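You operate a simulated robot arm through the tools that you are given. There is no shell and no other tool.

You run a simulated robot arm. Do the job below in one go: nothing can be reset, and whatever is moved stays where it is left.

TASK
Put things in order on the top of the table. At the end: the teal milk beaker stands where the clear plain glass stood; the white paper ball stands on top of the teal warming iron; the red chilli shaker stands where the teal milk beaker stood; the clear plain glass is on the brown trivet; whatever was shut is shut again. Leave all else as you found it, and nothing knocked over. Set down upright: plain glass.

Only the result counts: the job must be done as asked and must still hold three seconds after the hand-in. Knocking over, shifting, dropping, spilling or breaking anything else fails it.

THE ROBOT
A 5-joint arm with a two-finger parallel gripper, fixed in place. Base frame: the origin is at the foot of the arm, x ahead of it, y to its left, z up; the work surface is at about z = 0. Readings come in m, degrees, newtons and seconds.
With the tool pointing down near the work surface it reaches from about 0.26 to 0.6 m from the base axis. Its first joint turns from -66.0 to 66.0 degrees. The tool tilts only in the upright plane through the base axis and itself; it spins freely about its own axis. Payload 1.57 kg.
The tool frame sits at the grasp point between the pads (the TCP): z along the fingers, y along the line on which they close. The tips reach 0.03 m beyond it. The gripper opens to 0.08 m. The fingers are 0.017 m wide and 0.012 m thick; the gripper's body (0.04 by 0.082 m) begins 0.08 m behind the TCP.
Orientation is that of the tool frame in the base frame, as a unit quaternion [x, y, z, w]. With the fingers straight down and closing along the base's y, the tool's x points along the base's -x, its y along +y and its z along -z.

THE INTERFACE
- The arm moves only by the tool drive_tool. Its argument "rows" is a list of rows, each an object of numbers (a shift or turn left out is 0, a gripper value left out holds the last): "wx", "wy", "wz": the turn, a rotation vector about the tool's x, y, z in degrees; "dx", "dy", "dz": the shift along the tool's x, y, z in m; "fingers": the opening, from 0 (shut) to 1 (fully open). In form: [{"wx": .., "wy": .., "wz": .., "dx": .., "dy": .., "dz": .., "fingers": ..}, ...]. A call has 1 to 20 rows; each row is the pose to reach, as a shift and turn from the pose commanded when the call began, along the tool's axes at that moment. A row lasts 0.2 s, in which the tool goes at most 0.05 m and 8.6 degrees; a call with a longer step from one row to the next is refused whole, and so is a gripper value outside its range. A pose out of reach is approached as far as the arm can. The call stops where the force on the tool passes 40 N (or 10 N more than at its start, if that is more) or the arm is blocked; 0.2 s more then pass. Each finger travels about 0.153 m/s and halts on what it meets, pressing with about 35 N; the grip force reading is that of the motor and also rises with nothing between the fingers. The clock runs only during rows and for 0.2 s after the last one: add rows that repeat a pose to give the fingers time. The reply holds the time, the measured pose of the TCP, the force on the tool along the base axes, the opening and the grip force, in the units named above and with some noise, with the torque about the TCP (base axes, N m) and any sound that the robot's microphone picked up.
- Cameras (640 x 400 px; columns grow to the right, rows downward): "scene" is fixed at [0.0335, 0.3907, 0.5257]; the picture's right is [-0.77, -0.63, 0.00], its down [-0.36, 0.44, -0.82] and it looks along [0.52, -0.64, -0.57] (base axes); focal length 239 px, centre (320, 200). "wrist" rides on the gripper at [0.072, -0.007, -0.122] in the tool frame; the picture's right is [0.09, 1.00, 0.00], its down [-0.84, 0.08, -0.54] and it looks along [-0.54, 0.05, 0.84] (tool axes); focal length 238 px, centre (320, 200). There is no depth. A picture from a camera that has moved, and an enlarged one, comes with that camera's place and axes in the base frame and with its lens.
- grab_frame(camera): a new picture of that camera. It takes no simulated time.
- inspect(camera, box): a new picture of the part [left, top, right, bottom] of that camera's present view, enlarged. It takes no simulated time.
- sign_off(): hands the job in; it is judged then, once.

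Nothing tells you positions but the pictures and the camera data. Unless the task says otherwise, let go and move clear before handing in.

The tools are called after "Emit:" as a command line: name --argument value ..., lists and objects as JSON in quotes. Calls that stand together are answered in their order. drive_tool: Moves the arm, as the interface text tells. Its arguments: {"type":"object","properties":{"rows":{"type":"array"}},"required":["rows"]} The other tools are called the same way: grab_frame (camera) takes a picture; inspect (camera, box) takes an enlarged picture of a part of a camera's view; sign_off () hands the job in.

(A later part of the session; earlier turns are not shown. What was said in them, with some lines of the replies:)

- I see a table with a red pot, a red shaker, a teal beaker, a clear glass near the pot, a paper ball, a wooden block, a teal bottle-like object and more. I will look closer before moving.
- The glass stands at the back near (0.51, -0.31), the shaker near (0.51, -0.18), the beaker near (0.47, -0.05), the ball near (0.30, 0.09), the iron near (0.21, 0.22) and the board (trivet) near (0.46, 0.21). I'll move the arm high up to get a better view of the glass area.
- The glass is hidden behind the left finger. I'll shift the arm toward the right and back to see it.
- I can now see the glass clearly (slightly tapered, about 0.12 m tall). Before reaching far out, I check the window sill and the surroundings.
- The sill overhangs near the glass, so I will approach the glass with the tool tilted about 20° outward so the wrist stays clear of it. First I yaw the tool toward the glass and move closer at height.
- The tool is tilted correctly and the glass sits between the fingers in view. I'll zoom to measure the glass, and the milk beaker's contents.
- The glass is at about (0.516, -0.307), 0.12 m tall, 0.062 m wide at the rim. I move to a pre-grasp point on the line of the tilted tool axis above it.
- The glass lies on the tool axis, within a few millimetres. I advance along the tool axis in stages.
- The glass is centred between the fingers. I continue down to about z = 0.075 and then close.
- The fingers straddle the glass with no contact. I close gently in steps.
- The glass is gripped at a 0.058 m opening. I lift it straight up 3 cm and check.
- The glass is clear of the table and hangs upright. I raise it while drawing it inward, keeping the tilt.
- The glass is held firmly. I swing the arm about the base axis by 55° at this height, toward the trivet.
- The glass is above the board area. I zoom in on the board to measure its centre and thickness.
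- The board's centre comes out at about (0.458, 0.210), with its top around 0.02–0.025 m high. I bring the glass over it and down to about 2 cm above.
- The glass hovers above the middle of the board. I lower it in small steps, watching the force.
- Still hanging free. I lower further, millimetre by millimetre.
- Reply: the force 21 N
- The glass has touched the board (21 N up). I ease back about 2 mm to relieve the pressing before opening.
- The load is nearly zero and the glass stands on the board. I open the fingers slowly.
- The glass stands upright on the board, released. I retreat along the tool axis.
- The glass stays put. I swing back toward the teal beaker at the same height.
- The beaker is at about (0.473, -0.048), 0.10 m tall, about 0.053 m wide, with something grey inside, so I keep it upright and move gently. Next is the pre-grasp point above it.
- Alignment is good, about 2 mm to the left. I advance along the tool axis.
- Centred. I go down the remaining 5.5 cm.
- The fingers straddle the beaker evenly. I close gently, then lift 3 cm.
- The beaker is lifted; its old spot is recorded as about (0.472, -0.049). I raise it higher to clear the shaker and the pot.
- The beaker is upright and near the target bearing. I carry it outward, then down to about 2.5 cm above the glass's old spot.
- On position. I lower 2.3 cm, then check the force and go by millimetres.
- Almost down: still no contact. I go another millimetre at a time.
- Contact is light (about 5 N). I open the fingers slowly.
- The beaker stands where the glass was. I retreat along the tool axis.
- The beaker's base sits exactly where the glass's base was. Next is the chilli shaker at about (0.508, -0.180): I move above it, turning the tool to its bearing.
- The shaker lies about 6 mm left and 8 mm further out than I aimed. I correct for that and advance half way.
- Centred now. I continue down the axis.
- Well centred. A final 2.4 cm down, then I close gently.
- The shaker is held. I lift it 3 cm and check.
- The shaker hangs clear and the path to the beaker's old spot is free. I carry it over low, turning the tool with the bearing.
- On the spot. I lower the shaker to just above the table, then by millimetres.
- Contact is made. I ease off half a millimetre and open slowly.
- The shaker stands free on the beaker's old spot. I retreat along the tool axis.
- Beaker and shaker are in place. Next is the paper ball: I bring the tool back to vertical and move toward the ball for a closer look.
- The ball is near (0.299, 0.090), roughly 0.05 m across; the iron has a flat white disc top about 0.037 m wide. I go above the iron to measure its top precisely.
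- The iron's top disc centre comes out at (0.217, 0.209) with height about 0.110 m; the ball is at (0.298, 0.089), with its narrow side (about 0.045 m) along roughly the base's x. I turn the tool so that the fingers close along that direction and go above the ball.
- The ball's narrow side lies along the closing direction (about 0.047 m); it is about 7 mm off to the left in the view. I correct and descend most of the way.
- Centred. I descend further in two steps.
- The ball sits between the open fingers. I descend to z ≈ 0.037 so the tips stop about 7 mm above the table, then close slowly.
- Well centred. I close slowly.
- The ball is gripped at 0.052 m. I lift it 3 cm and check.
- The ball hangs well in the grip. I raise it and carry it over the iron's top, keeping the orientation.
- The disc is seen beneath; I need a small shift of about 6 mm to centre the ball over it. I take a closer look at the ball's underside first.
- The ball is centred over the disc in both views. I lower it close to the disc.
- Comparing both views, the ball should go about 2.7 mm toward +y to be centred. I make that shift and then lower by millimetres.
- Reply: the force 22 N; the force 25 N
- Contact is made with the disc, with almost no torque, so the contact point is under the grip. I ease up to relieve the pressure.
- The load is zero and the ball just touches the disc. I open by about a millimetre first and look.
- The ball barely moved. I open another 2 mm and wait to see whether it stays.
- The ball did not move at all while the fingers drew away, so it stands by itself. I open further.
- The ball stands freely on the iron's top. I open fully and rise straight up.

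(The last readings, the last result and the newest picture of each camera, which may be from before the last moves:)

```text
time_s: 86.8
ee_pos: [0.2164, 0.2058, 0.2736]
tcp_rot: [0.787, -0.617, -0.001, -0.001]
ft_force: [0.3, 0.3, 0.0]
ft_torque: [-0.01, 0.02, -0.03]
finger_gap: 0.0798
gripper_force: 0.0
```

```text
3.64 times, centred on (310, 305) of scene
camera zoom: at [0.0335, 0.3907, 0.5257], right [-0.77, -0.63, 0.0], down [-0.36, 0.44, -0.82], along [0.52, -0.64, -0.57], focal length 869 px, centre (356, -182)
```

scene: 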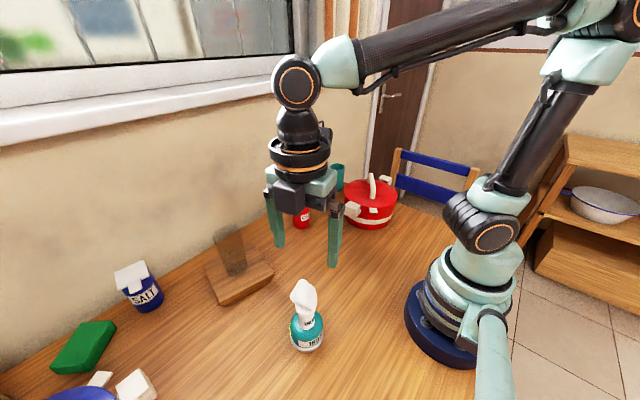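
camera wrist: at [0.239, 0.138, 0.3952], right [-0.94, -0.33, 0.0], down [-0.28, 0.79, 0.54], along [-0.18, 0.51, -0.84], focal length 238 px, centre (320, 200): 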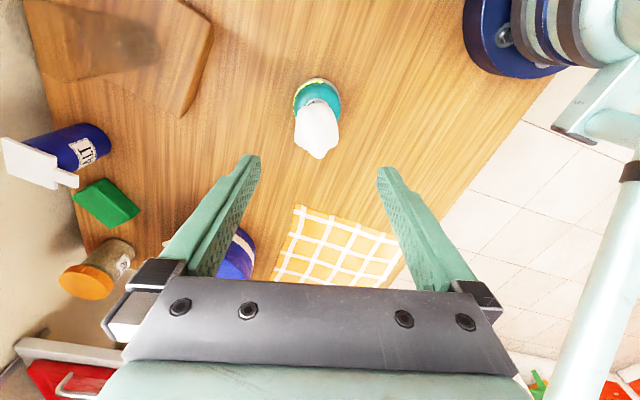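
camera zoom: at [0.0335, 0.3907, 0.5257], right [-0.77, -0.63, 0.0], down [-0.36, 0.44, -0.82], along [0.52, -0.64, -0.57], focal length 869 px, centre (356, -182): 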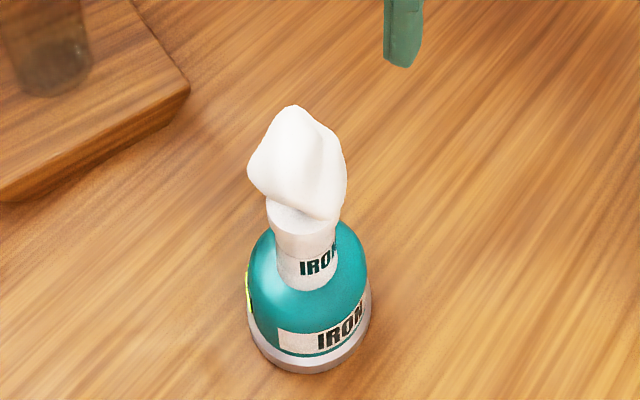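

The ball stays on the iron and the iron has not shifted. I move the arm well clear and check everything once more.

Emit:
drive_tool --rows '[{"dz": -0.02}, {"dz": -0.035, "dx": 0.03}, {"dz": -0.035, "dx": 0.06}, {"dz": -0.035, "dx": 0.1}, {"dz": -0.035, "dx": 0.14}, {"dz": -0.035, "dx": 0.18}, {"dz": -0.035, "dx": 0.22}, {"dz": -0.035, "dx": 0.26, "dy": -0.02}, {"dz": -0.035, "dx": 0.28, "dy": -0.04}, {"dz": -0.035, "dx": 0.28, "dy": -0.04}]'

Emit:
grab_frame --camera "scene"

Emit:
inspect --camera "scene" --box '[270, 140, 430, 240]'

Emit:
inspect --camera "scene" --box '[180, 220, 380, 370]'

Emit:
grab_frame --camera "wrist"

```text
time_s: 89.0
ee_pos: [0.3248, -0.0572, 0.3052]
tcp_rot: [0.787, -0.617, 0.0, 0.0]
ft_force: [-0.1, -0.2, 0.4]
ft_torque: [0.0, -0.01, -0.02]
finger_gap: 0.08
gripper_force: 0.1
```

```text
taken
```

scene: 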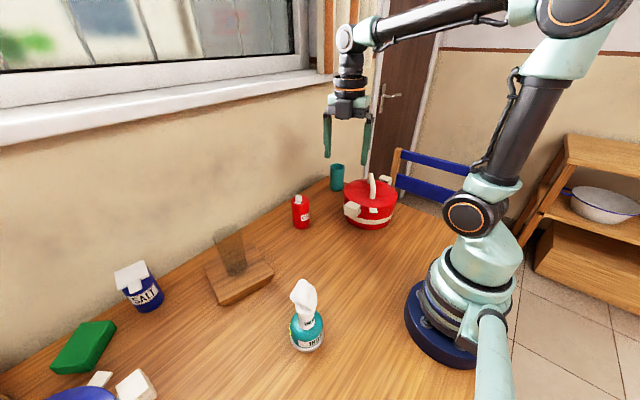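

```text
4.00 times, centred on (350, 190) of scene
camera zoom: at [0.0335, 0.3907, 0.5257], right [-0.77, -0.63, 0.0], down [-0.36, 0.44, -0.82], along [0.52, -0.64, -0.57], focal length 956 px, centre (200, 240)
```

zoom: 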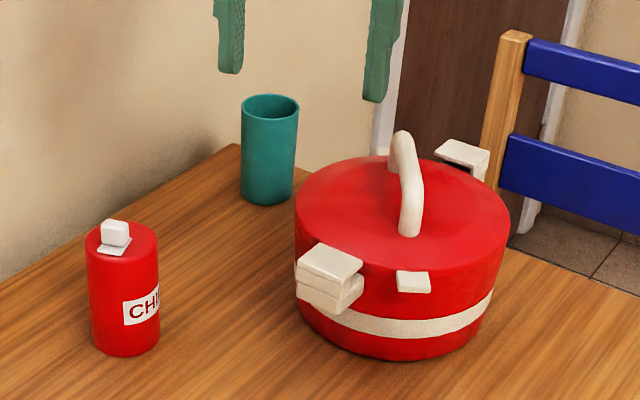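

```text
2.67 times, centred on (280, 295) of scene
camera zoom: at [0.0335, 0.3907, 0.5257], right [-0.77, -0.63, 0.0], down [-0.36, 0.44, -0.82], along [0.52, -0.64, -0.57], focal length 637 px, centre (427, -53)
```

zoom: 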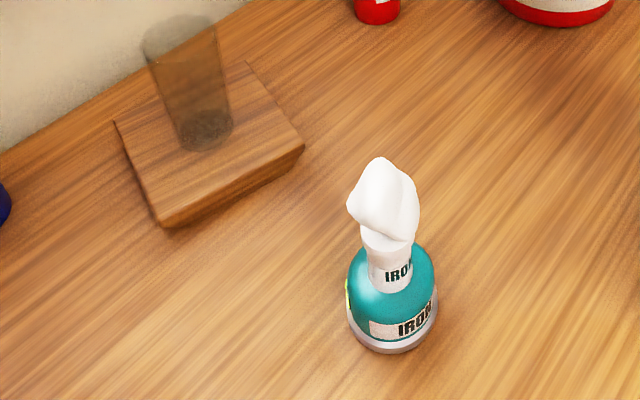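

```text
taken
camera wrist: at [0.3463, -0.1246, 0.4275], right [-0.94, -0.33, 0.0], down [-0.28, 0.79, 0.54], along [-0.18, 0.51, -0.84], focal length 238 px, centre (320, 200)
```

wrist: 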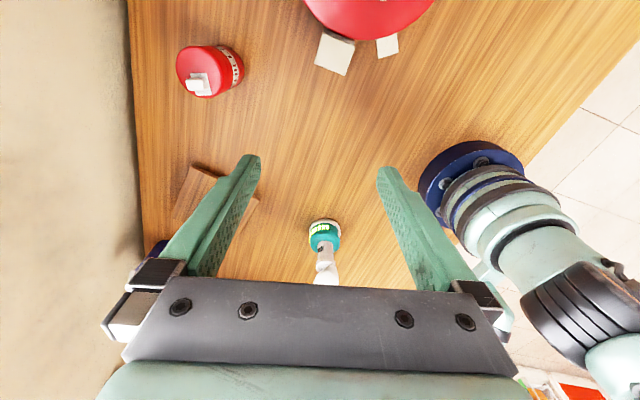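

All is as asked: the glass is upright on the trivet, the beaker is on the glass's old spot, the shaker is on the beaker's old spot, and the ball rests steadily on the iron. Nothing was opened or shifted otherwise and the arm is clear, so I hand in.

Emit:
sign_off

```text
The job is handed in.
```

The job is handed in, and all four items were in place in the last pictures, with nothing knocked over or visibly moved.

- **Plain glass:** it stands upright near the middle of the brown trivet, which I took to be the square wooden board.
- **Milk beaker:** it stands where the glass stood. Its base lines up with the glass's old spot in the scene camera.
- **Chilli shaker:** it stands where the beaker stood, to within a few millimetres.
- **Paper ball:** it rests on the iron's white top disc. It turned slightly in the grip when I set it down, but it did not move as the fingers opened. It was still in place in the last picture, about four seconds after I let go.

I opened nothing, so nothing needed shutting. The arm was released and clear before I handed in.
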